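You operate a simulated robot arm through the tools that you are given. There is no shell and no other tool.

Carry out the task below with a simulated robot arm. There is one attempt and no reset: what you move stays moved.

TASK
Put the middle conveyor's chain dial on Set and run the cans to the gate.
Fine: belt switch Off before the yellow cover opens; shut the cover, hold the yellow button till the cans touch, then switch to Line.

Only the result counts: the job must be done as asked and must still hold three seconds after the hand-in. Knocking over, shifting, dropping, spilling or breaking anything else fails it. Lids that push on must go on centred and level and be pressed home; caps that screw on are set level and turned clockwise until they are tight.

THE ROBOT
A 7-joint arm with a two-finger parallel gripper, fixed in place. Base frame: the origin is at the foot of the arm, x ahead of it, y to its left, z up. Lengths are in m, angles in rad, forces in N, time in s.
With the tool pointing down near the work surface it reaches from about 0.36 to 0.88 m from the base axis. Its first joint turns from -2.496 to 2.496 rad. Payload 3 kg.
The TCP is the grasp point between the finger pads, 0.03 m short of the fingertips. In the tool frame z runs along the fingers and y along their closing line. The gripper opens to 0.094 m. The fingers are 0.028 m wide and 0.01 m thick; the gripper's body (0.05 by 0.096 m) begins 0.055 m behind the TCP.
Orientation is told as [roll, pitch, yaw] about the base's x, y, z axes, in that order, counted from this pose: with the fingers straight down and closing along the base's y, the tool's x points along the base's -x, its y along +y and its z along -z.

THE INTERFACE
- The arm moves only by the tool send_rows. Its argument "commands" is a list that holds one entry, the list of rows, each a list of 7 numbers: the shift along the tool's x, y, z in m, then the turn, a rotation vector about the tool's x, y, z in rad, then the finger opening in m, from 0 to 0.094. In form: [[[tx, ty, tz, wx, wy, wz, claw], ...]]. A call has 1 to 20 rows; each row shifts and turns the commanded pose from where the row before left it, along the tool's axes as they then stand. Rows are played at 5 a second. More than 0.05 m and 0.15 rad between two rows, or a gripper value outside its range, and nothing of the call is played. A pose out of reach is approached as far as the arm can. The call stops where the force on the tool passes 90 N (or 10 N more than at its start, if that is more) or the arm is blocked; 0.2 s more then pass. The fingers move at their own pace (about 0.072 m/s each) and stop on an object; they squeeze with about 27 N. The grip force told is the motor's: it shows also when the fingers shut on nothing. Time passes only in rows, and 0.2 s behind the last, so rows that do not move let the fingers close. The reply holds the time, the measured pose of the TCP, the force on the tool along the base axes, the opening and the grip force, in the units named above and with some noise, with the torque about the TCP (base axes, N m) and any sound that the robot's microphone picked up, and new pictures: "show" is both (left out), scene, wrist or none.
- Cameras (640 x 400 px; columns grow to the right, rows downward): "scene" is fixed at [0.0514, 0.502, 1.3556]; the picture's right is [-0.39, -0.92, 0.00], its down [-0.34, 0.14, -0.93] and it looks along [0.86, -0.36, -0.36] (base axes); focal length 366 px, centre (320, 200). "wrist" rides on the gripper at [0.076, 0.014, -0.102] in the tool frame; the picture's right is [-0.18, 0.98, 0.00], its down [-0.75, -0.14, -0.64] and it looks along [-0.63, -0.12, 0.77] (tool axes); focal length 243 px, centre (320, 200). There is no depth. A picture from a camera that has moved, and an enlarged one, comes with that camera's place and axes in the base frame and with its lens.
- enlarge(camera, box): a new picture of the part [left, top, right, bottom] of that camera's present view, enlarged. It takes no simulated time.
- finish_job(): hands the job in; it is judged then, once.

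Places have to be worked out from the pictures, the camera data and where the tool is seen. Open the gripper and draw the arm clear of the work before you hand the job in, unless the task says otherwise.

The tools are called after "Call:" as name(argument=value, ...) on one line, values as JSON. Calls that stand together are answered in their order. send_rows: Moves the arm, as the interface text tells. Its arguments: {"type":"object","properties":{"commands":{"type":"array","items":{"type":"array","items":{"type":"array","items":{"type":"number"}}}},"show":{"type":"string","enum":["both","scene","wrist","none"]}},"required":["commands"]} The other tools are called the same way: enlarge (camera, box) takes an enlarged picture of a part of a camera's view; finish_job () hands the job in.

At the start:

```text
time: 0.0
position: [0.663, 0.0158, 1.136]
orientation: [0.0, 0.001, 0.0]
ft_force: [0.3, -0.3, 0.1]
moment: [0.0, 0.02, 0.01]
opening: 0.0941
finger_force: 0.0
```

scene: 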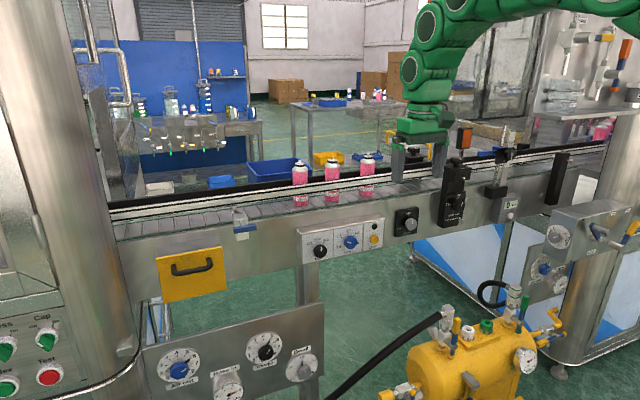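
wrist: 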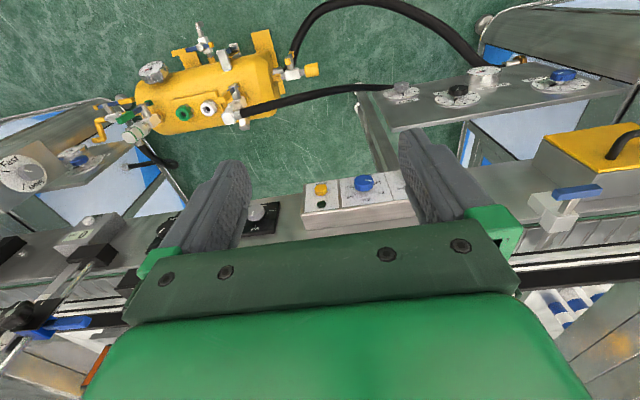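

I'll look first at the details of the conveyor panel, the yellow cover and the cans before moving anything.

Call:
enlarge(camera="scene", box=[280, 150, 440, 270])

Call:
enlarge(camera="scene", box=[100, 190, 340, 400])

Call:
enlarge(camera="scene", box=[400, 120, 640, 280])

Call:
enlarge(camera="wrist", box=[240, 120, 480, 280])

```text
3.33 times, centred on (360, 210) of scene
camera zoom: at [0.0514, 0.502, 1.3556], right [-0.39, -0.92, 0.0], down [-0.34, 0.14, -0.93], along [0.86, -0.36, -0.36], focal length 1219 px, centre (187, 167)
```

zoom: 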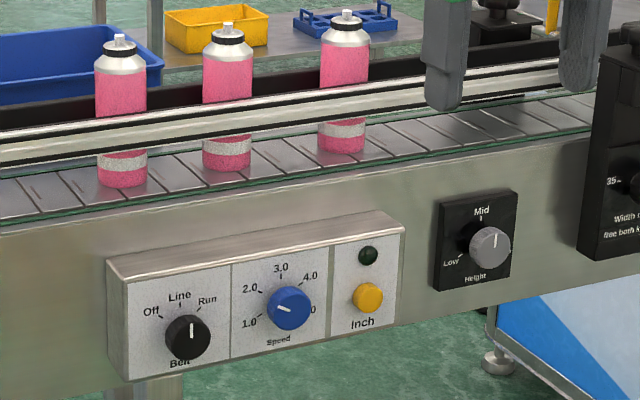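

```text
1.90 times, centred on (220, 295) of scene
camera zoom: at [0.0514, 0.502, 1.3556], right [-0.39, -0.92, 0.0], down [-0.34, 0.14, -0.93], along [0.86, -0.36, -0.36], focal length 697 px, centre (510, 19)
```

zoom: 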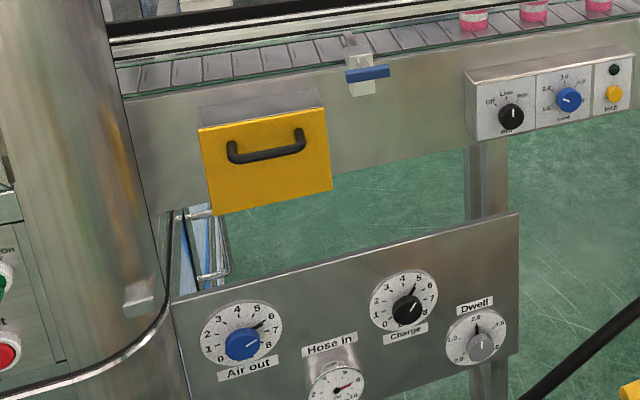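

```text
2.50 times, centred on (520, 200) of scene
camera zoom: at [0.0514, 0.502, 1.3556], right [-0.39, -0.92, 0.0], down [-0.34, 0.14, -0.93], along [0.86, -0.36, -0.36], focal length 915 px, centre (-180, 200)
```

zoom: 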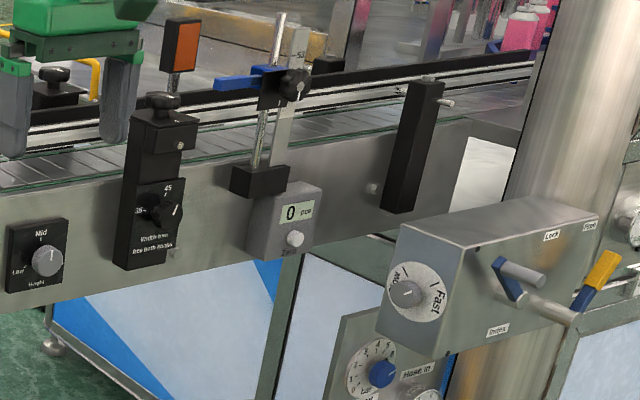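

```text
2.50 times, centred on (360, 200) of wrist
camera zoom: at [0.5886, 0.0297, 1.239], right [0.18, 0.98, 0.0], down [0.75, -0.14, 0.64], along [0.63, -0.12, -0.77], focal length 606 px, centre (220, 200)
```

zoom: 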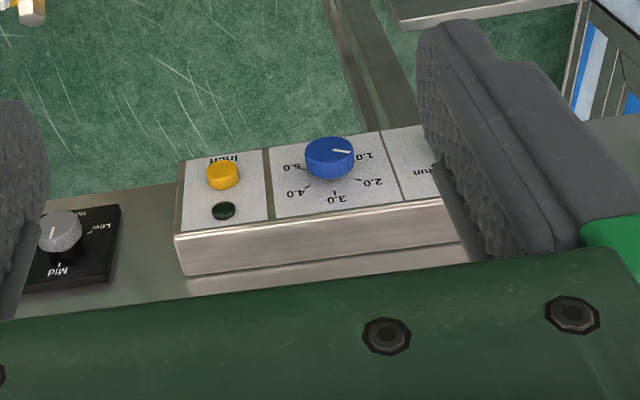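

The panel sits about 0.87 m ahead at z ≈ 0.87, with the yellow cover at about y ≈ 0.49. I look closer at the cover, the gate area and the knobs.

Call:
enlarge(camera="scene", box=[140, 200, 260, 310])

Call:
enlarge(camera="scene", box=[290, 210, 420, 275])

Call:
enlarge(camera="scene", box=[430, 120, 580, 230])

Call:
enlarge(camera="wrist", box=[500, 60, 640, 280])

Call:
enlarge(camera="wrist", box=[0, 200, 160, 400])

```text
3.64 times, centred on (200, 255) of scene
camera zoom: at [0.0514, 0.502, 1.3556], right [-0.39, -0.92, 0.0], down [-0.34, 0.14, -0.93], along [0.86, -0.36, -0.36], focal length 1330 px, centre (756, 0)
```

zoom: 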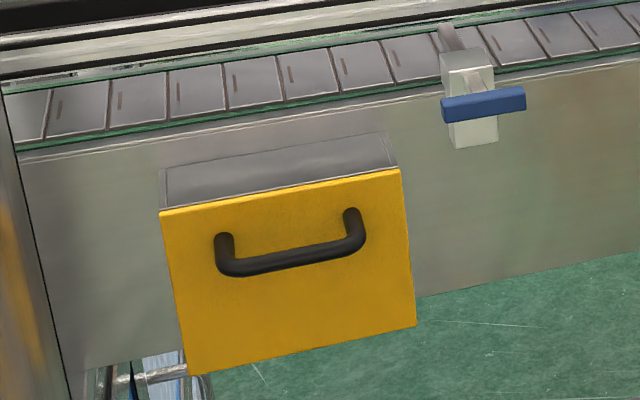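

```text
4.92 times, centred on (355, 242) of scene
camera zoom: at [0.0514, 0.502, 1.3556], right [-0.39, -0.92, 0.0], down [-0.34, 0.14, -0.93], along [0.86, -0.36, -0.36], focal length 1801 px, centre (148, -9)
```

zoom: 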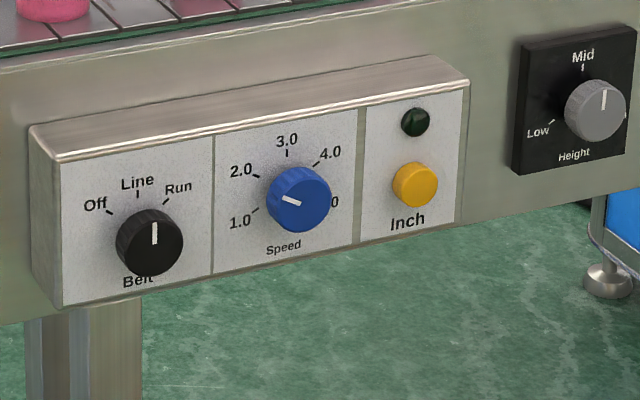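

```text
3.64 times, centred on (505, 175) of scene
camera zoom: at [0.0514, 0.502, 1.3556], right [-0.39, -0.92, 0.0], down [-0.34, 0.14, -0.93], along [0.86, -0.36, -0.36], focal length 1330 px, centre (-353, 291)
```

zoom: 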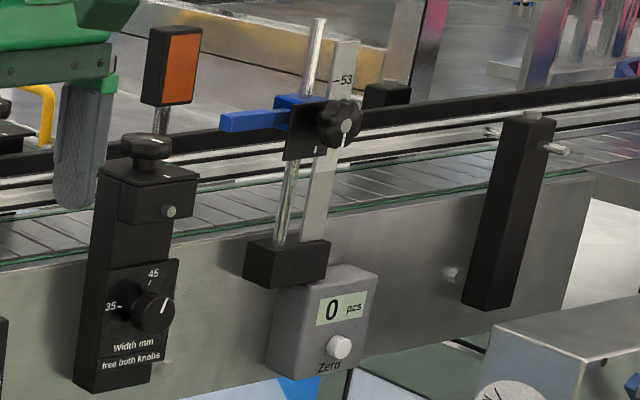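

```text
1.82 times, centred on (570, 170) of wrist
camera zoom: at [0.5886, 0.0297, 1.239], right [0.18, 0.98, 0.0], down [0.75, -0.14, 0.64], along [0.63, -0.12, -0.77], focal length 441 px, centre (-134, 254)
```

zoom: 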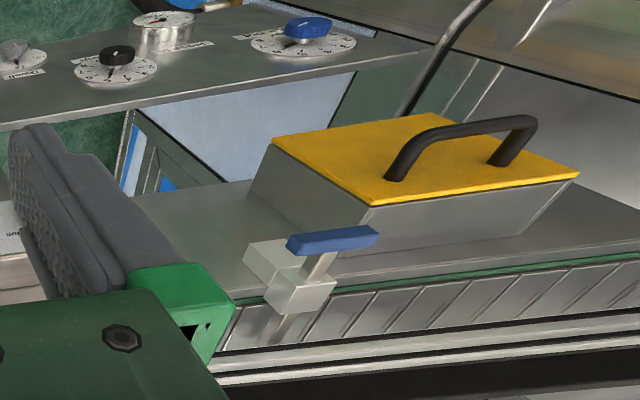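

```text
2.00 times, centred on (80, 300) of wrist
camera zoom: at [0.5886, 0.0297, 1.239], right [0.18, 0.98, 0.0], down [0.75, -0.14, 0.64], along [0.63, -0.12, -0.77], focal length 485 px, centre (800, 0)
```

zoom: 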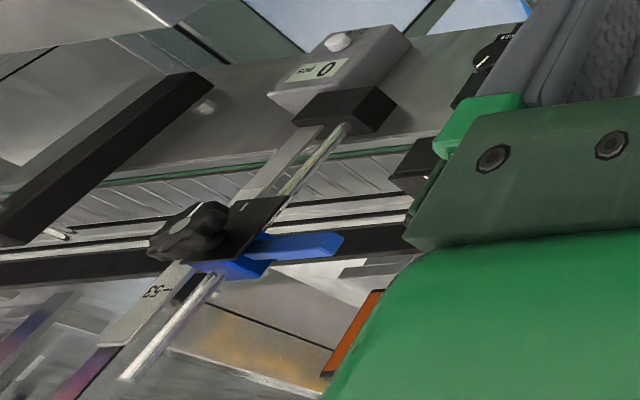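

The belt knob seems to point near Line, and the speed, lamp and inch button are on the same panel; the yellow cover's handle is bolted near its top edge, which suggests a bottom hinge. I first tilt the tool to point forward, staying well in front of the conveyor.

Call:
send_rows(commands=[[[0.03, 0, 0, 0, -0.15, 0, 0.094], [0.03, 0, 0, 0, -0.15, 0, 0.094], [0.03, 0, 0, 0, -0.15, 0, 0.094], [0, 0, 0, 0, -0.15, 0, 0.094], [0, 0, 0, 0, -0.15, 0, 0.094], [0, 0, 0, 0, -0.15, 0, 0.094], [0, 0, 0, 0, -0.15, 0, 0.094], [0, 0, 0, 0, -0.15, 0, 0.094], [0, 0, 0, 0, -0.15, 0, 0.094], [0, 0, 0, 0, -0.15, 0, 0.094], [0, 0, 0, 0, -0.0708, 0, 0.094], [0, 0, 0, 0, 0, 0, 0.094]]], show="both")

```text
time: 2.6
position: [0.68, 0.009, 1.2151]
orientation: [-0.003, -1.536, 0.002]
ft_force: [0.9, 0.0, -0.1]
moment: [0.01, 0.04, -0.01]
opening: 0.0942
finger_force: 0.0
out of reach, approached as far as the arm can: row 7, 8, 9, 10, 11
camera wrist: at [0.5763, 0.0248, 1.1424], right [0.01, 0.98, 0.18], down [-0.62, -0.14, 0.78], along [0.79, -0.12, 0.6], focal length 243 px, centre (320, 200)
```

scene: 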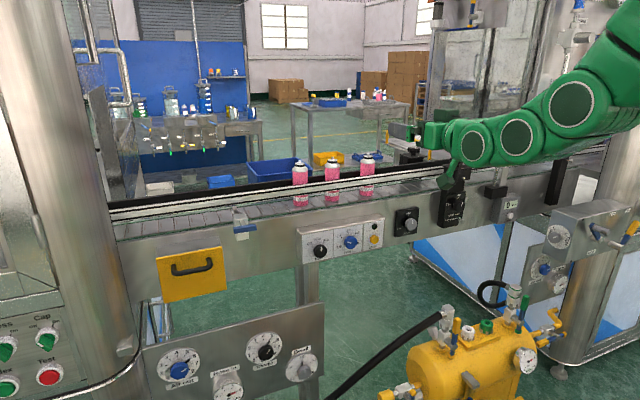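
wrist: 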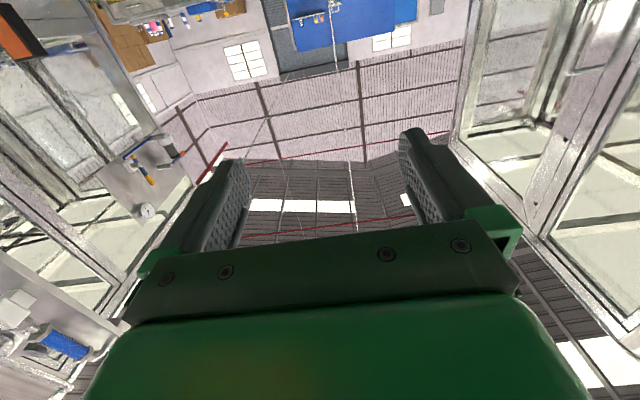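

The tool now points forward, though the arm was short of room near its base; the camera is beneath and looks upward. I move lower and ahead of the panel a little, then roll the tool half a turn to put the camera on top.

Call:
send_rows(commands=[[[0.03, 0, 0.0, 0, 0, -0.15, 0.094], [0.03, 0, 0.0, 0, 0, -0.15, 0.094], [0.03, 0, 0.0, 0, 0, -0.15, 0.094], [0.03, 0, 0.0, 0, 0, -0.15, 0.094], [0.0, 0, 0, 0, 0, -0.15, 0.094], [0, 0, 0, 0, 0, -0.15, 0.094], [0, 0, 0, 0, 0, -0.15, 0.094], [0, 0, 0, 0, 0, -0.15, 0.094], [0, 0, 0, 0, 0, -0.15, 0.094], [0, 0, 0, 0, 0, -0.15, 0.094], [0, 0, 0, 0, 0, 0, 0.094]]], show="both")

```text
time: 5.0
position: [0.7126, -0.0193, 1.1632]
orientation: [-1.571, -0.071, 1.572]
ft_force: [-0.6, 0.2, -0.1]
moment: [-0.01, 0.04, 0.06]
opening: 0.094
finger_force: 0.1
out of reach, approached as far as the arm can: row 1, 2, 3, 4
camera wrist: at [0.6098, -0.0934, 1.1428], right [0.0, 0.25, -0.97], down [-0.64, 0.74, 0.19], along [0.77, 0.62, 0.16], focal length 243 px, centre (320, 200)
```

scene: 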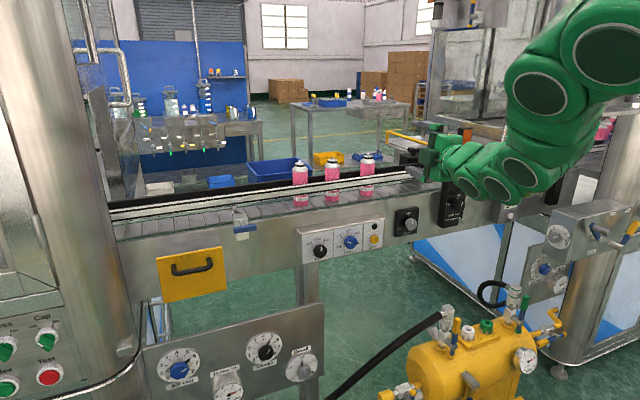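
wrist: 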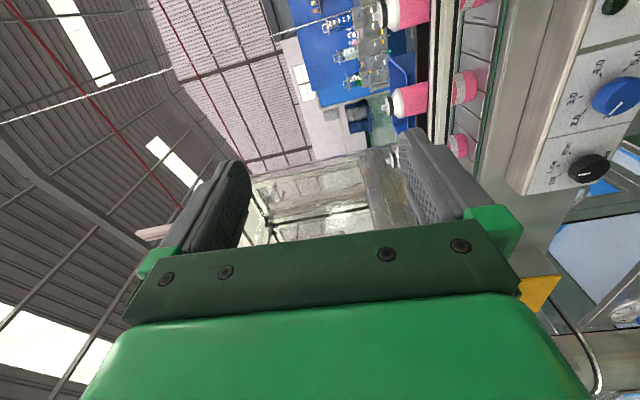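

Clamped poses seem to have become the new commanded pose, and the roll worked, with the camera now on the right side showing the panel. I lower the tool and shift it left to stand off in front of the belt knob, at about (0.87, 0.155, 0.86).

Call:
send_rows(commands=[[[0, 0, 0, 0, 0, -0.0708, 0.094], [0, 0.045, 0, 0, 0, 0, 0.094], [0, 0.045, 0, 0, 0, 0, 0.094], [0, 0.045, 0, 0, 0, 0, 0.094], [-0.03, 0.04, 0, 0, 0, 0, 0.094], [-0.03, 0.04, 0, 0, 0, 0, 0.094], [-0.03, 0.04, 0, 0, 0, 0, 0.094], [-0.03, 0.02, 0, 0, 0, 0, 0.094], [-0.03, 0.0, 0, 0, 0, 0, 0.094], [0, 0, 0, 0, 0, 0, 0.094]]], show="both")

```text
time: 7.2
position: [0.74, 0.1313, 0.9328]
orientation: [-1.571, -0.001, 1.571]
ft_force: [0.4, 0.7, 0.2]
moment: [0.01, -0.03, 0.05]
opening: 0.0938
finger_force: 0.0
out of reach, approached as far as the arm can: row 2, 3, 4, 5
camera wrist: at [0.6379, 0.0565, 0.9181], right [0.0, 0.18, -0.98], down [-0.64, 0.75, 0.14], along [0.77, 0.63, 0.12], focal length 243 px, centre (320, 200)
```

scene: 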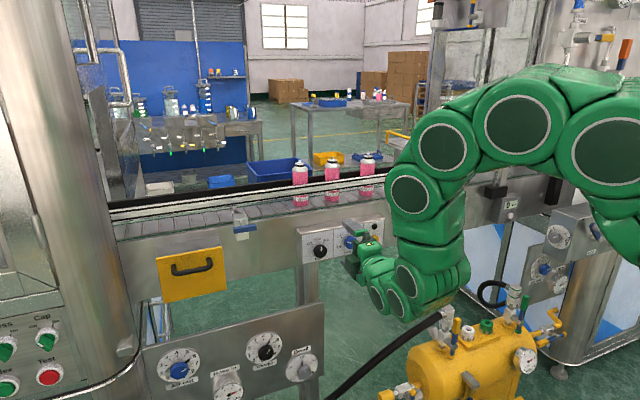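
wrist: 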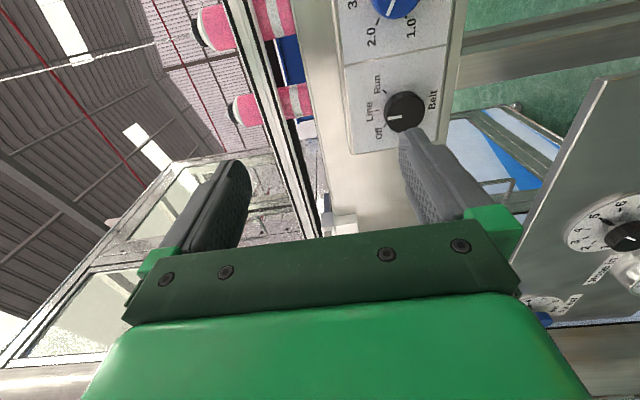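

The arm is now in a good place; the belt knob appears at about (0.87, 0.152, 0.855). I enlarge both views to read its pointer.

Call:
enlarge(camera="wrist", box=[330, 60, 460, 160])

Call:
enlarge(camera="scene", box=[285, 215, 385, 285])

```text
4.00 times, centred on (395, 110) of wrist
camera zoom: at [0.6379, 0.0565, 0.9181], right [0.0, 0.18, -0.98], down [-0.64, 0.75, 0.14], along [0.77, 0.63, 0.12], focal length 970 px, centre (20, 560)
```

zoom: 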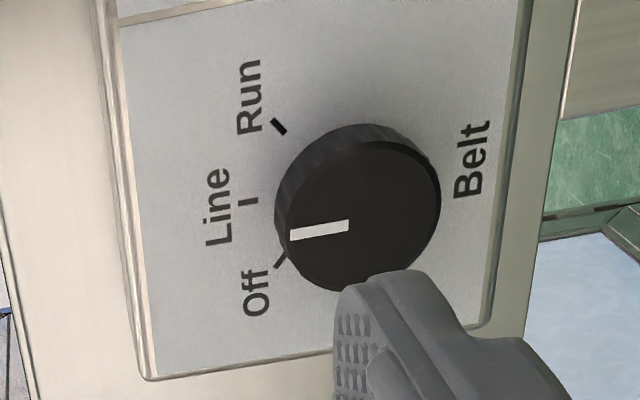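

```text
5.71 times, centred on (335, 250) of scene
camera zoom: at [0.0514, 0.502, 1.3556], right [-0.39, -0.92, 0.0], down [-0.34, 0.14, -0.93], along [0.86, -0.36, -0.36], focal length 2090 px, centre (234, -86)
```

zoom: 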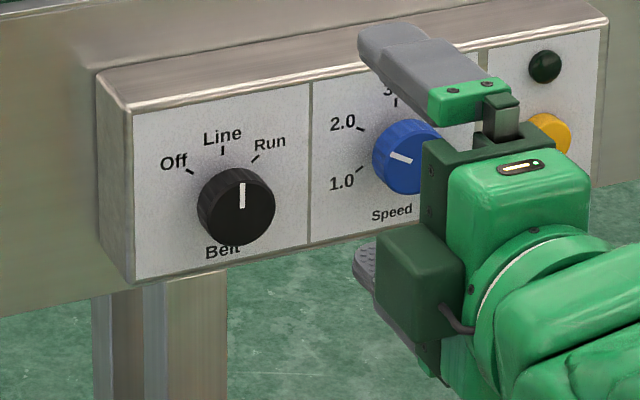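

The pointer stands at Line, so Off is about 45–50° counter-clockwise. I line the tool up with the knob axis at y ≈ 0.149, z ≈ 0.855 and advance to x ≈ 0.80 with a smaller opening.

Call:
send_rows(commands=[[[-0.006, 0.026, 0, 0, 0, 0, 0.07], [-0.006, 0.026, 0, 0, 0, 0, 0.07], [-0.006, 0.026, 0, 0, 0, 0, 0.07], [0, 0, 0.03, 0, 0, 0, 0.07], [0, 0, 0.03, 0, 0, 0, 0.07], [0, 0, 0, 0, 0, 0, 0.07]]], show="both")

```text
time: 8.6
position: [0.799, 0.1506, 0.8563]
orientation: [-1.569, 0.002, 1.572]
ft_force: [0.2, 0.4, 0.2]
moment: [-0.01, 0.01, 0.02]
opening: 0.0701
finger_force: 0.0
camera wrist: at [0.6971, 0.0748, 0.8417], right [0.0, 0.18, -0.98], down [-0.64, 0.75, 0.14], along [0.77, 0.63, 0.12], focal length 243 px, centre (320, 200)
```

scene: 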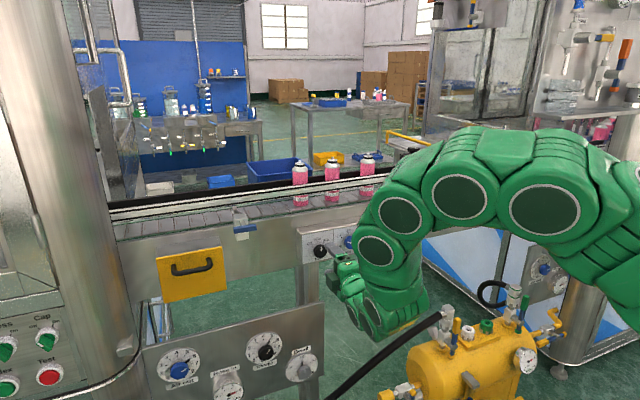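
wrist: 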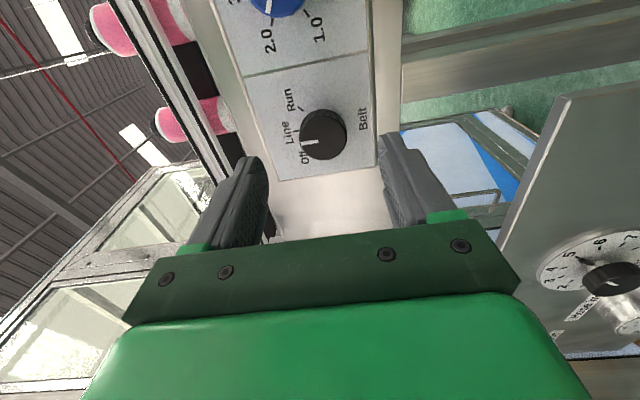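

The knob is nearly centred between the fingers. I enlarge the wrist view to measure the remaining offset.

Call:
enlarge(camera="wrist", box=[240, 70, 400, 190])

Call:
enlarge(camera="scene", box=[290, 215, 390, 285])

```text
3.33 times, centred on (320, 130) of wrist
camera zoom: at [0.6971, 0.0748, 0.8417], right [0.0, 0.18, -0.98], down [-0.64, 0.75, 0.14], along [0.77, 0.63, 0.12], focal length 809 px, centre (320, 433)
```

zoom: 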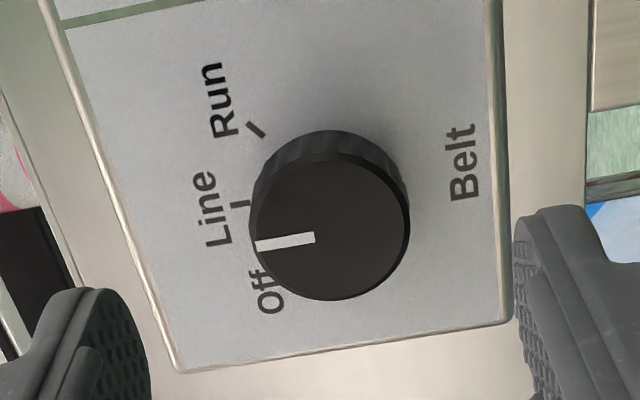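

```text
5.71 times, centred on (340, 250) of scene
camera zoom: at [0.0514, 0.502, 1.3556], right [-0.39, -0.92, 0.0], down [-0.34, 0.14, -0.93], along [0.86, -0.36, -0.36], focal length 2090 px, centre (206, -86)
```

zoom: 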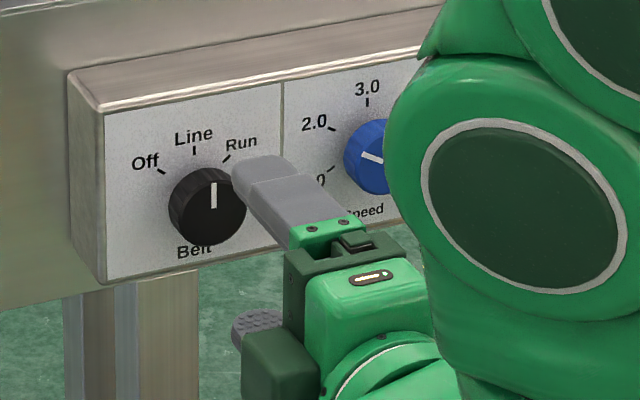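

The knob face is about 0.0345 m across at x ≈ 0.86 and 3 mm below the finger midline. I correct that and advance so the fingertips reach about x = 0.868, watching the force.

Call:
send_rows(commands=[[[0, 0.003, 0.012, 0, 0, 0, 0.07], [0, 0, 0.012, 0, 0, 0, 0.07], [0, 0, 0.012, 0, 0, 0, 0.07], [0, 0, 0, 0, 0, 0, 0.07]]], show="both")

Call:
enlarge(camera="wrist", box=[240, 90, 400, 210])

Call:
enlarge(camera="scene", box=[290, 215, 390, 285])

```text
time: 9.6
position: [0.837, 0.1504, 0.8526]
orientation: [-1.569, 0.0, 1.569]
ft_force: [0.6, -0.6, 0.4]
moment: [0.01, -0.03, 0.02]
opening: 0.0702
finger_force: 0.0
camera wrist: at [0.734, 0.075, 0.8373], right [0.0, 0.18, -0.98], down [-0.64, 0.75, 0.14], along [0.77, 0.63, 0.12], focal length 243 px, centre (320, 200)
```

scene: 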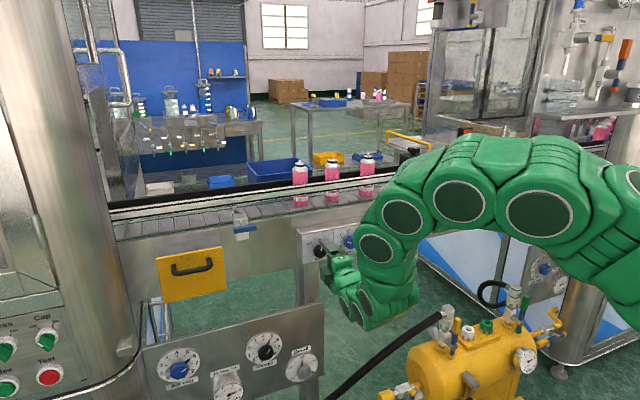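
wrist: 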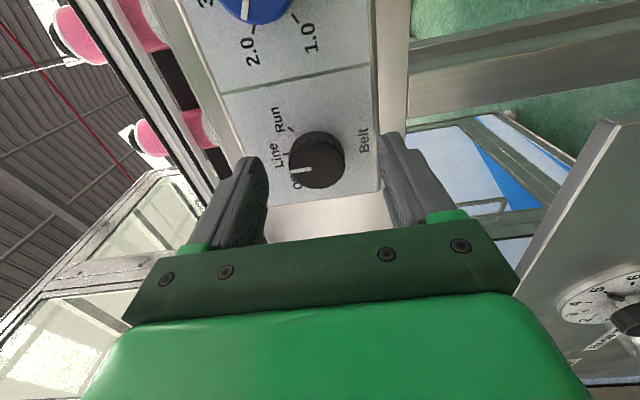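

```text
3.33 times, centred on (320, 150) of wrist
camera zoom: at [0.734, 0.075, 0.8373], right [0.0, 0.18, -0.98], down [-0.64, 0.75, 0.14], along [0.77, 0.63, 0.12], focal length 809 px, centre (320, 367)
```

zoom: 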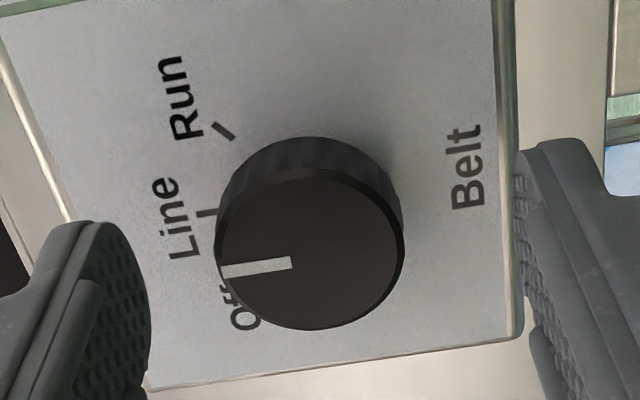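

```text
5.71 times, centred on (340, 250) of scene
camera zoom: at [0.0514, 0.502, 1.3556], right [-0.39, -0.92, 0.0], down [-0.34, 0.14, -0.93], along [0.86, -0.36, -0.36], focal length 2090 px, centre (206, -86)
```

zoom: 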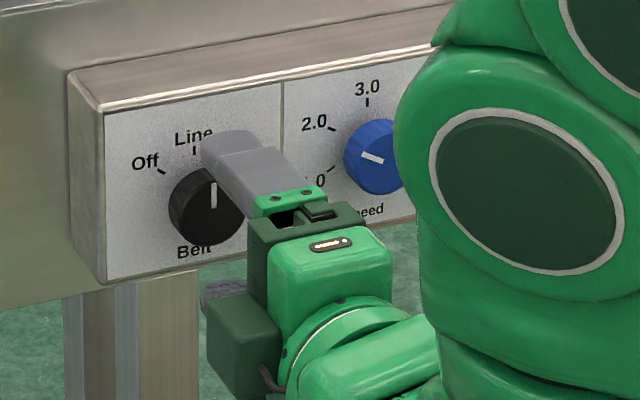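

The knob face is at x ≈ 0.860 and the panel at about 0.875. I advance 4 mm more, centre 1.5 mm up, and close the fingers on the knob.

Call:
send_rows(commands=[[[0, -0.0015, 0.004, 0, 0, 0, 0.07], [0, 0, 0, 0, 0, 0, 0.05], [0, 0, 0, 0, 0, 0, 0.03], [0, 0, 0, 0, 0, 0, 0.02], [0, 0, 0, 0, 0, 0, 0.02]]], show="wrist")

```text
time: 10.8
position: [0.84, 0.1519, 0.8545]
orientation: [-1.572, -0.003, 1.57]
ft_force: [2.6, -1.1, 21.0]
moment: [0.07, -0.29, -0.1]
opening: 0.0358
finger_force: 44.7
camera wrist: at [0.7386, 0.0754, 0.8397], right [0.0, 0.19, -0.98], down [-0.64, 0.75, 0.14], along [0.77, 0.63, 0.12], focal length 243 px, centre (320, 200)
```

wrist: 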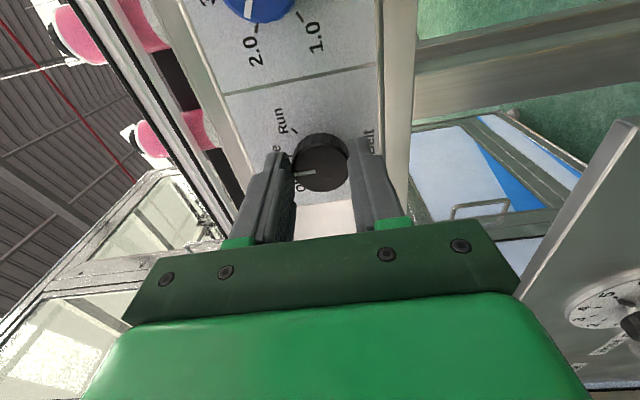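

The knob is gripped at 0.036 m with a 21 N sideways load, so I ease the tool up 1 mm and then turn counter-clockwise in small steps.

Call:
send_rows(commands=[[[0, -0.001, 0, 0, 0, 0, 0.02], [0, 0, 0, 0, 0, -0.1, 0.02], [0, 0, 0, 0, 0, -0.1, 0.02], [0, 0, 0, 0, 0, -0.1, 0.02], [0, 0, 0, 0, 0, -0.1, 0.02]]], show="both")

Call:
enlarge(camera="wrist", box=[240, 90, 400, 210])

Call:
enlarge(camera="scene", box=[290, 215, 390, 285])

```text
time: 12.0
position: [0.8402, 0.1515, 0.8572]
orientation: [-1.573, 0.401, 1.57]
ft_force: [28.5, 4.1, 24.5]
moment: [0.15, -0.49, -0.11]
opening: 0.0359
finger_force: 45.2
camera wrist: at [0.7379, 0.0761, 0.872], right [0.0, -0.21, -0.98], down [-0.64, 0.75, -0.16], along [0.77, 0.63, -0.13], focal length 243 px, centre (320, 200)
```

scene: 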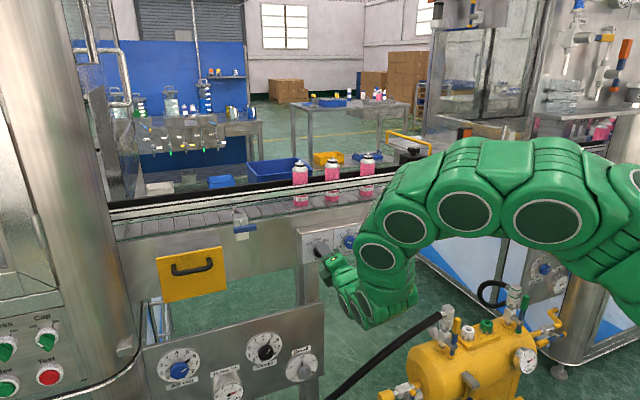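
wrist: 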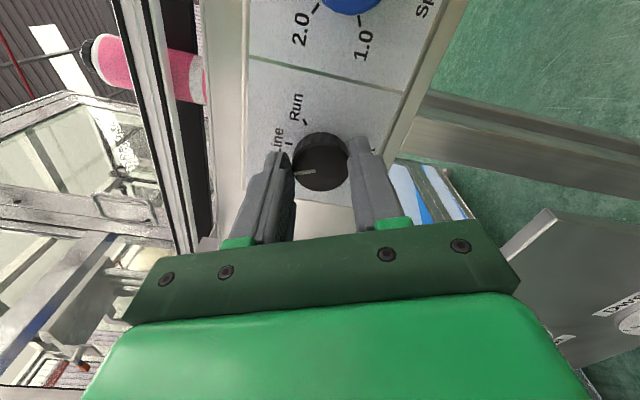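

```text
3.33 times, centred on (320, 150) of wrist
camera zoom: at [0.7379, 0.0761, 0.872], right [0.0, -0.21, -0.98], down [-0.64, 0.75, -0.16], along [0.77, 0.63, -0.13], focal length 809 px, centre (320, 367)
```

zoom: 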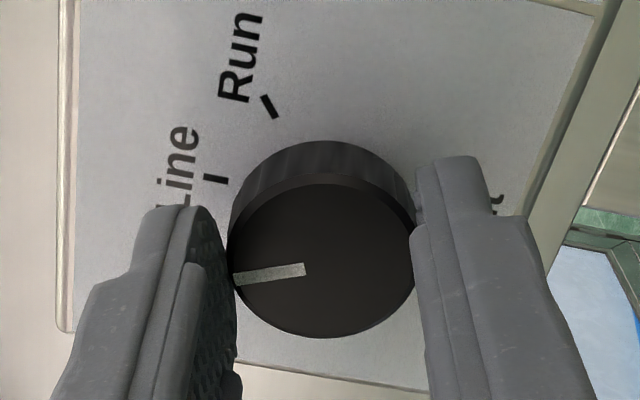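

```text
5.71 times, centred on (340, 250) of scene
camera zoom: at [0.0514, 0.502, 1.3556], right [-0.39, -0.92, 0.0], down [-0.34, 0.14, -0.93], along [0.86, -0.36, -0.36], focal length 2090 px, centre (206, -86)
```

zoom: 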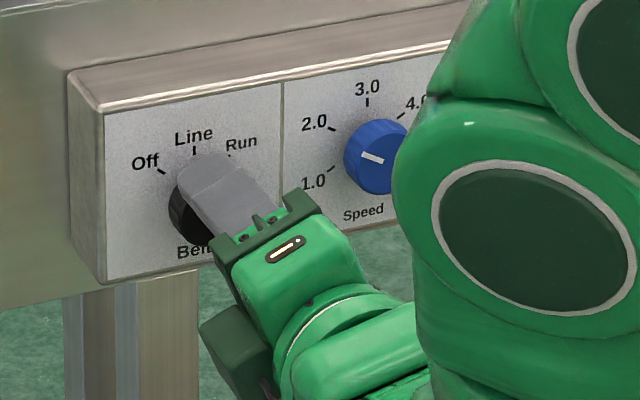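

The knob follows the fingers (pointer turned about 23° so far). I continue the turn to 45° and nudge down 1 mm to see which way the side load changes.

Call:
send_rows(commands=[[[0, 0.001, 0, 0, 0, -0.1, 0.02], [0, 0, 0, 0, 0, -0.1, 0.02], [0, 0, 0, 0, 0, -0.1, 0.02], [0, 0, 0, 0, 0, -0.085, 0.02], [0, 0, 0, 0, 0, 0, 0.02]]], show="both")

Call:
enlarge(camera="wrist", box=[240, 90, 400, 210])

Call:
enlarge(camera="scene", box=[290, 215, 390, 285])

```text
time: 13.2
position: [0.8389, 0.1533, 0.8544]
orientation: [-1.568, 0.787, 1.576]
ft_force: [-11.3, 24.9, 21.8]
moment: [0.09, -0.73, 0.87]
opening: 0.0393
finger_force: 16.9
camera wrist: at [0.7377, 0.0889, 0.898], right [0.0, -0.57, -0.82], down [-0.64, 0.63, -0.43], along [0.76, 0.53, -0.36], focal length 243 px, centre (320, 200)
```

scene: 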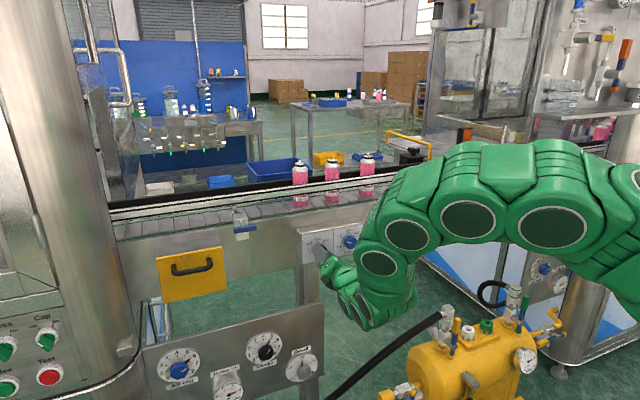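
wrist: 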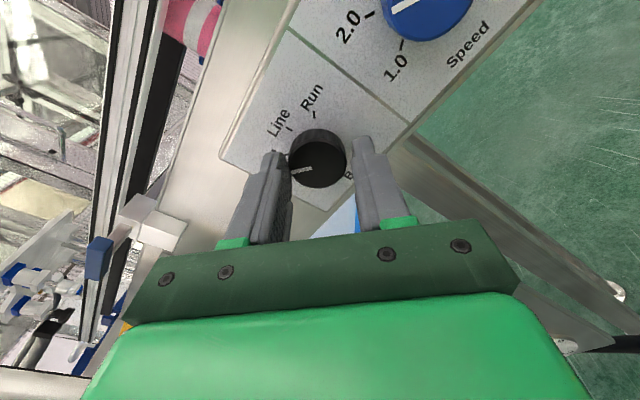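

```text
3.33 times, centred on (320, 150) of wrist
camera zoom: at [0.7377, 0.0889, 0.898], right [0.0, -0.57, -0.82], down [-0.64, 0.63, -0.43], along [0.76, 0.53, -0.36], focal length 809 px, centre (320, 367)
```

zoom: 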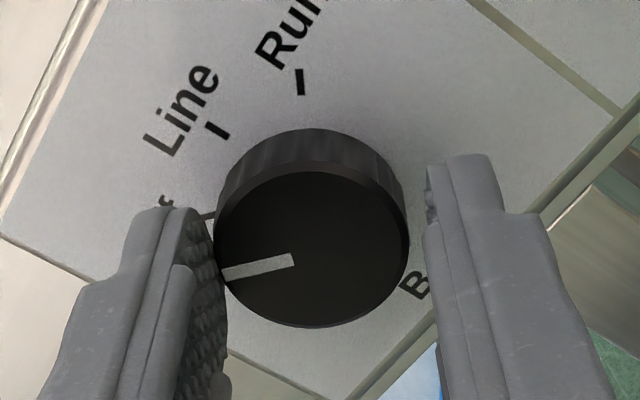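

```text
5.71 times, centred on (340, 250) of scene
camera zoom: at [0.0514, 0.502, 1.3556], right [-0.39, -0.92, 0.0], down [-0.34, 0.14, -0.93], along [0.86, -0.36, -0.36], focal length 2090 px, centre (206, -86)
```

zoom: 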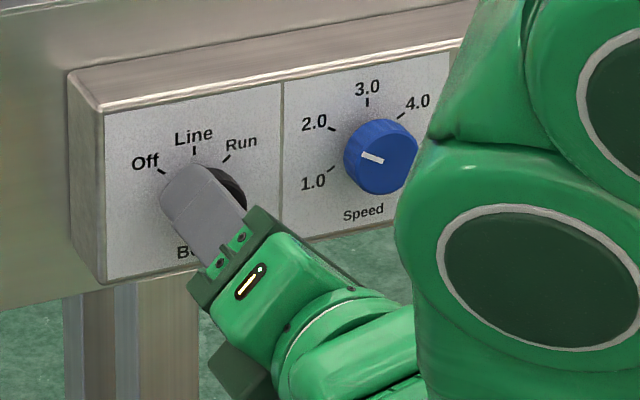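

The pointer now lines up with the Off tick, though one pad has eased off the knob. I open the fingers, back straight off a little and look at where the pointer stays.

Call:
send_rows(commands=[[[0, 0, 0, 0, 0, 0, 0.06], [0, 0, 0, 0, 0, 0, 0.07], [0, 0, -0.02, 0, 0, 0, 0.07], [0, 0, -0.02, 0, 0, 0, 0.07], [0, 0, 0, 0, 0, 0, 0.07]]], show="both")

Call:
enlarge(camera="wrist", box=[240, 60, 400, 180])

Call:
enlarge(camera="scene", box=[290, 215, 390, 285])

```text
time: 14.4
position: [0.8003, 0.1506, 0.8537]
orientation: [-1.57, 0.786, 1.571]
ft_force: [-0.1, 0.1, -0.3]
moment: [0.01, 0.01, -0.01]
opening: 0.0698
finger_force: 0.1
camera wrist: at [0.6983, 0.087, 0.898], right [0.0, -0.56, -0.83], down [-0.64, 0.63, -0.43], along [0.77, 0.53, -0.36], focal length 243 px, centre (320, 200)
```

scene: 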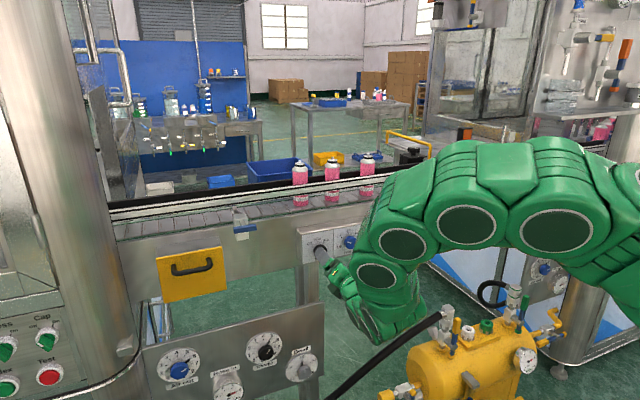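
wrist: 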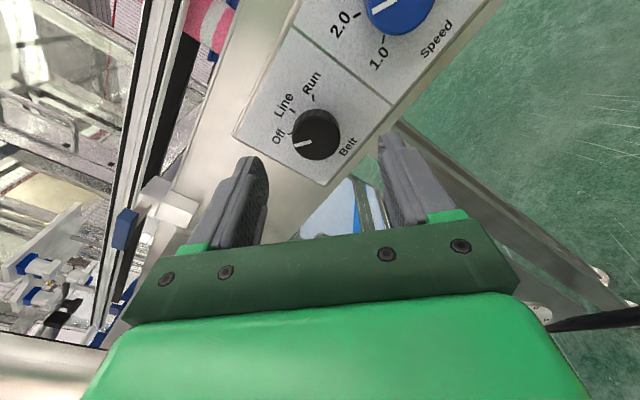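

```text
3.33 times, centred on (320, 120) of wrist
camera zoom: at [0.6983, 0.087, 0.898], right [0.0, -0.56, -0.83], down [-0.64, 0.63, -0.43], along [0.77, 0.53, -0.36], focal length 809 px, centre (320, 467)
```

zoom: 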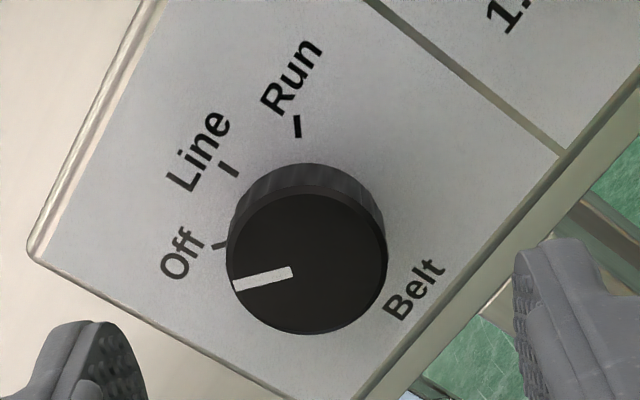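

```text
5.71 times, centred on (340, 250) of scene
camera zoom: at [0.0514, 0.502, 1.3556], right [-0.39, -0.92, 0.0], down [-0.34, 0.14, -0.93], along [0.86, -0.36, -0.36], focal length 2090 px, centre (206, -86)
```

zoom: 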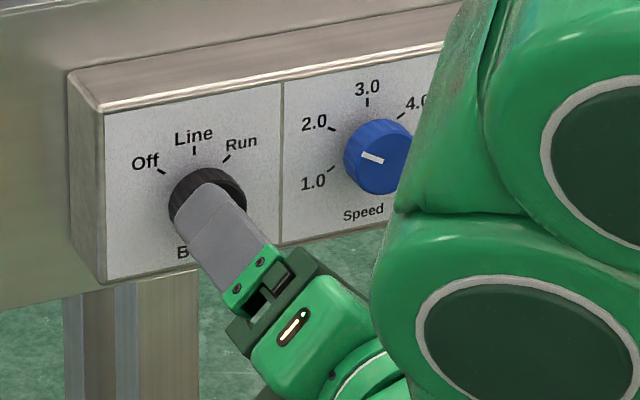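

The pointer sits at the Off mark (about 45° left of Line) and stays there after release. Now I withdraw, roll back so the fingers close vertically, and move left toward the yellow cover to inspect it.

Call:
send_rows(commands=[[[0, 0, -0.015, 0, 0, 0.131, 0.094], [0, 0, -0.015, 0, 0, 0.131, 0.094], [0, 0, -0.015, 0, 0, 0.131, 0.094], [0, 0, -0.015, 0, 0, 0.131, 0.094], [0, 0, -0.015, 0, 0, 0.131, 0.094], [0, 0, -0.015, 0, 0, 0.131, 0.094], [-0.045, -0.01, 0, 0, 0, 0, 0.094], [-0.045, -0.01, 0, 0, 0, 0, 0.094], [-0.045, -0.01, 0, 0, 0, 0, 0.094], [-0.045, -0.01, 0, 0, 0, 0, 0.094], [-0.045, -0.01, 0, 0, 0, 0, 0.094], [-0.045, -0.01, 0, 0, 0, 0, 0.094], [0, 0, 0, 0, 0, 0, 0.094]]], show="both")

```text
time: 17.2
position: [0.709, 0.4195, 0.9137]
orientation: [-1.57, -0.002, 1.57]
ft_force: [0.5, -0.1, 0.0]
moment: [0.0, 0.0, 0.03]
opening: 0.094
finger_force: 0.0
camera wrist: at [0.607, 0.3442, 0.8999], right [0.0, 0.19, -0.98], down [-0.64, 0.75, 0.14], along [0.77, 0.63, 0.12], focal length 243 px, centre (320, 200)
```

scene: 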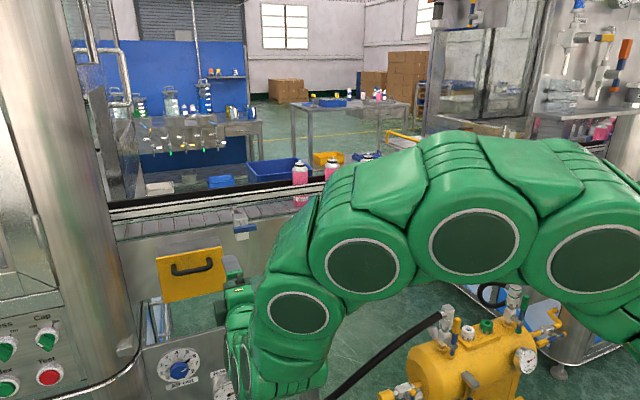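
wrist: 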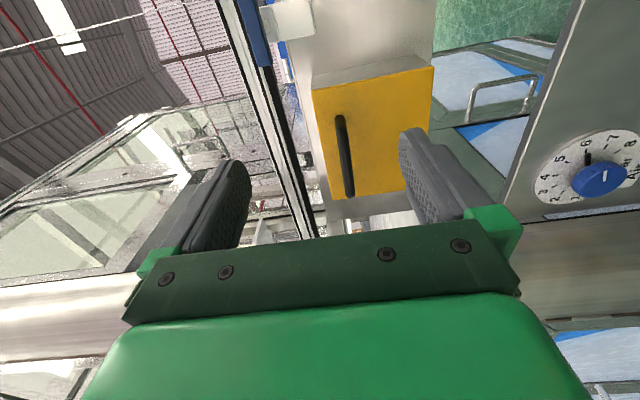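

Call:
enlarge(camera="wrist", box=[290, 30, 460, 240])

Call:
enlarge(camera="scene", box=[130, 220, 260, 320])

```text
1.90 times, centred on (375, 135) of wrist
camera zoom: at [0.607, 0.3442, 0.8999], right [0.0, 0.19, -0.98], down [-0.64, 0.75, 0.14], along [0.77, 0.63, 0.12], focal length 462 px, centre (215, 324)
```

zoom: 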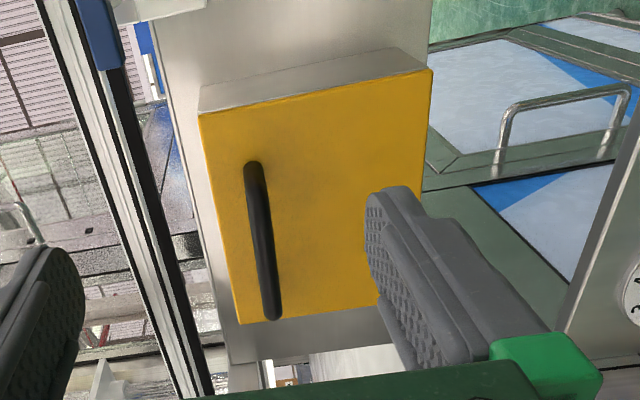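

```text
4.00 times, centred on (195, 270) of scene
camera zoom: at [0.0514, 0.502, 1.3556], right [-0.39, -0.92, 0.0], down [-0.34, 0.14, -0.93], along [0.86, -0.36, -0.36], focal length 1463 px, centre (820, -80)
```

zoom: 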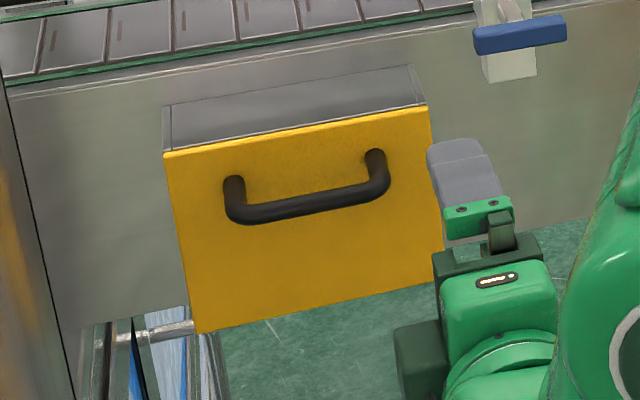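

The handle bar is centred at about (0.86, 0.490, 0.897) and runs about 0.108 m along y, while the plate spans z ≈ 0.79–0.925. I move in front of it at a standoff of 0.07 m and check reach and alignment.

Call:
send_rows(commands=[[[-0.035, 0.008, 0.0, 0, 0, 0, 0.06], [-0.035, 0.008, 0.0, 0, 0, 0, 0.06], [0, 0, 0.04, 0, 0, 0, 0.06], [0, 0, 0.04, 0, 0, 0, 0.06], [0, 0, 0, 0, 0, 0, 0.06]]], show="both")

Call:
enlarge(camera="wrist", box=[240, 30, 460, 240])

Call:
enlarge(camera="scene", box=[130, 220, 260, 320])

```text
time: 18.4
position: [0.7895, 0.4918, 0.8964]
orientation: [-1.571, -0.001, 1.57]
ft_force: [-0.2, 0.5, 0.1]
moment: [-0.01, 0.01, 0.0]
opening: 0.0598
finger_force: 0.1
camera wrist: at [0.6879, 0.4158, 0.8826], right [0.0, 0.19, -0.98], down [-0.64, 0.75, 0.14], along [0.77, 0.63, 0.12], focal length 243 px, centre (320, 200)
```

scene: 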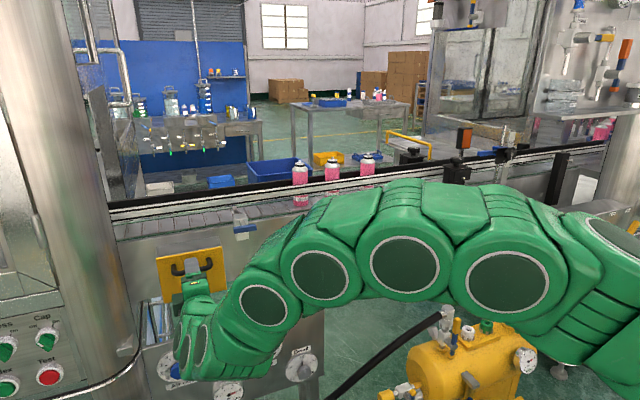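
wrist: 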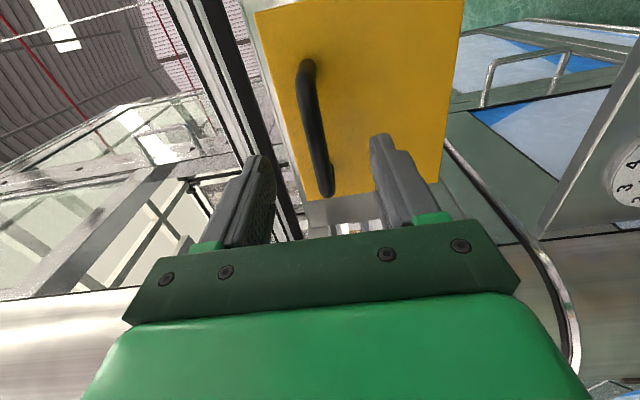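

```text
1.90 times, centred on (350, 135) of wrist
camera zoom: at [0.6879, 0.4158, 0.8826], right [0.0, 0.19, -0.98], down [-0.64, 0.75, 0.14], along [0.77, 0.63, 0.12], focal length 462 px, centre (263, 324)
```

zoom: 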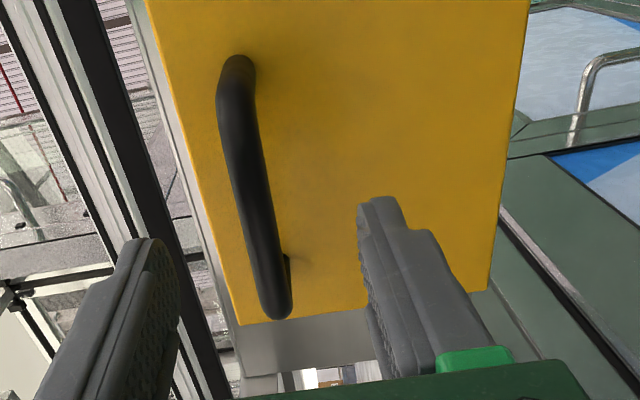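

```text
4.00 times, centred on (195, 270) of scene
camera zoom: at [0.0514, 0.502, 1.3556], right [-0.39, -0.92, 0.0], down [-0.34, 0.14, -0.93], along [0.86, -0.36, -0.36], focal length 1463 px, centre (820, -80)
```

zoom: 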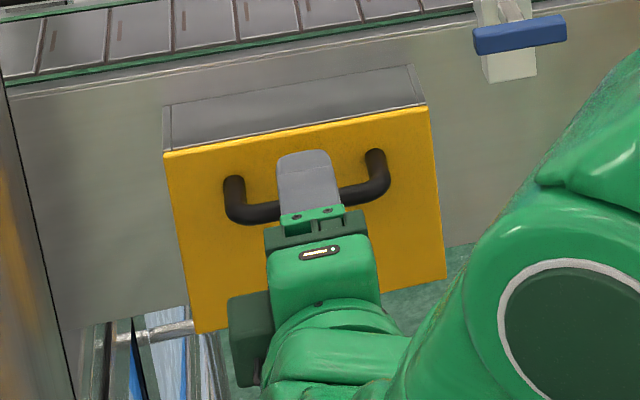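

Alignment is good; the bar is about 4 mm above the tool line. I raise slightly, advance to put the bar between the pads, then check before closing.

Call:
send_rows(commands=[[[0, -0.004, 0.018, 0, 0, 0, 0.06], [0, 0, 0.018, 0, 0, 0, 0.06], [0, 0, 0.015, 0, 0, 0, 0.06], [0, 0, 0, 0, 0, 0, 0.06]]], show="both")

Call:
enlarge(camera="wrist", box=[240, 80, 420, 240])

Call:
enlarge(camera="scene", box=[130, 220, 260, 320])

```text
time: 19.4
position: [0.8388, 0.4917, 0.9006]
orientation: [-1.57, 0.002, 1.571]
ft_force: [-64.3, -23.4, 3.2]
moment: [-0.79, 1.95, -0.78]
opening: 0.0576
finger_force: 0.0
camera wrist: at [0.737, 0.4156, 0.8861], right [0.0, 0.18, -0.98], down [-0.64, 0.75, 0.14], along [0.77, 0.63, 0.12], focal length 243 px, centre (320, 200)
```

scene: 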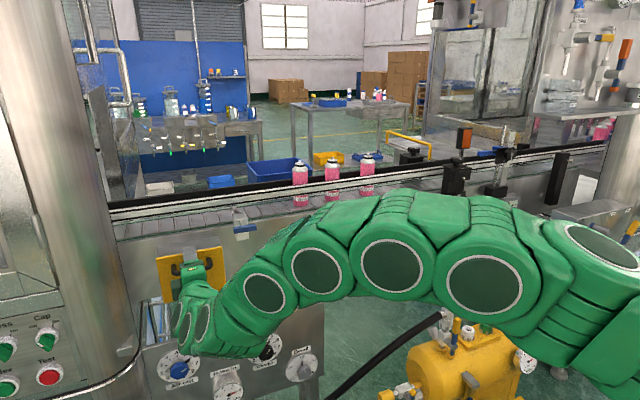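
wrist: 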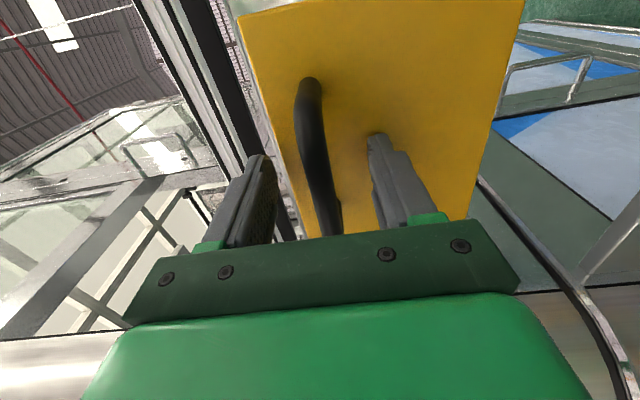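

```text
2.50 times, centred on (330, 160) of wrist
camera zoom: at [0.737, 0.4156, 0.8861], right [0.0, 0.18, -0.98], down [-0.64, 0.75, 0.14], along [0.77, 0.63, 0.12], focal length 606 px, centre (295, 300)
```

zoom: 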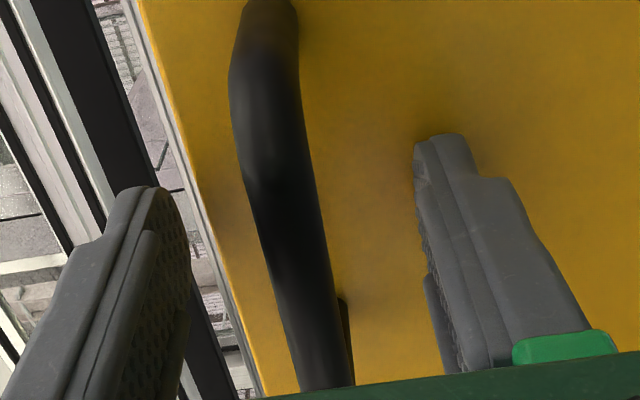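

```text
4.00 times, centred on (195, 270) of scene
camera zoom: at [0.0514, 0.502, 1.3556], right [-0.39, -0.92, 0.0], down [-0.34, 0.14, -0.93], along [0.86, -0.36, -0.36], focal length 1463 px, centre (820, -80)
```

zoom: 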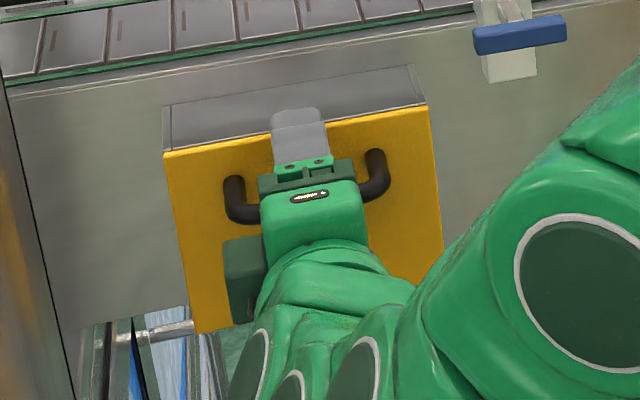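

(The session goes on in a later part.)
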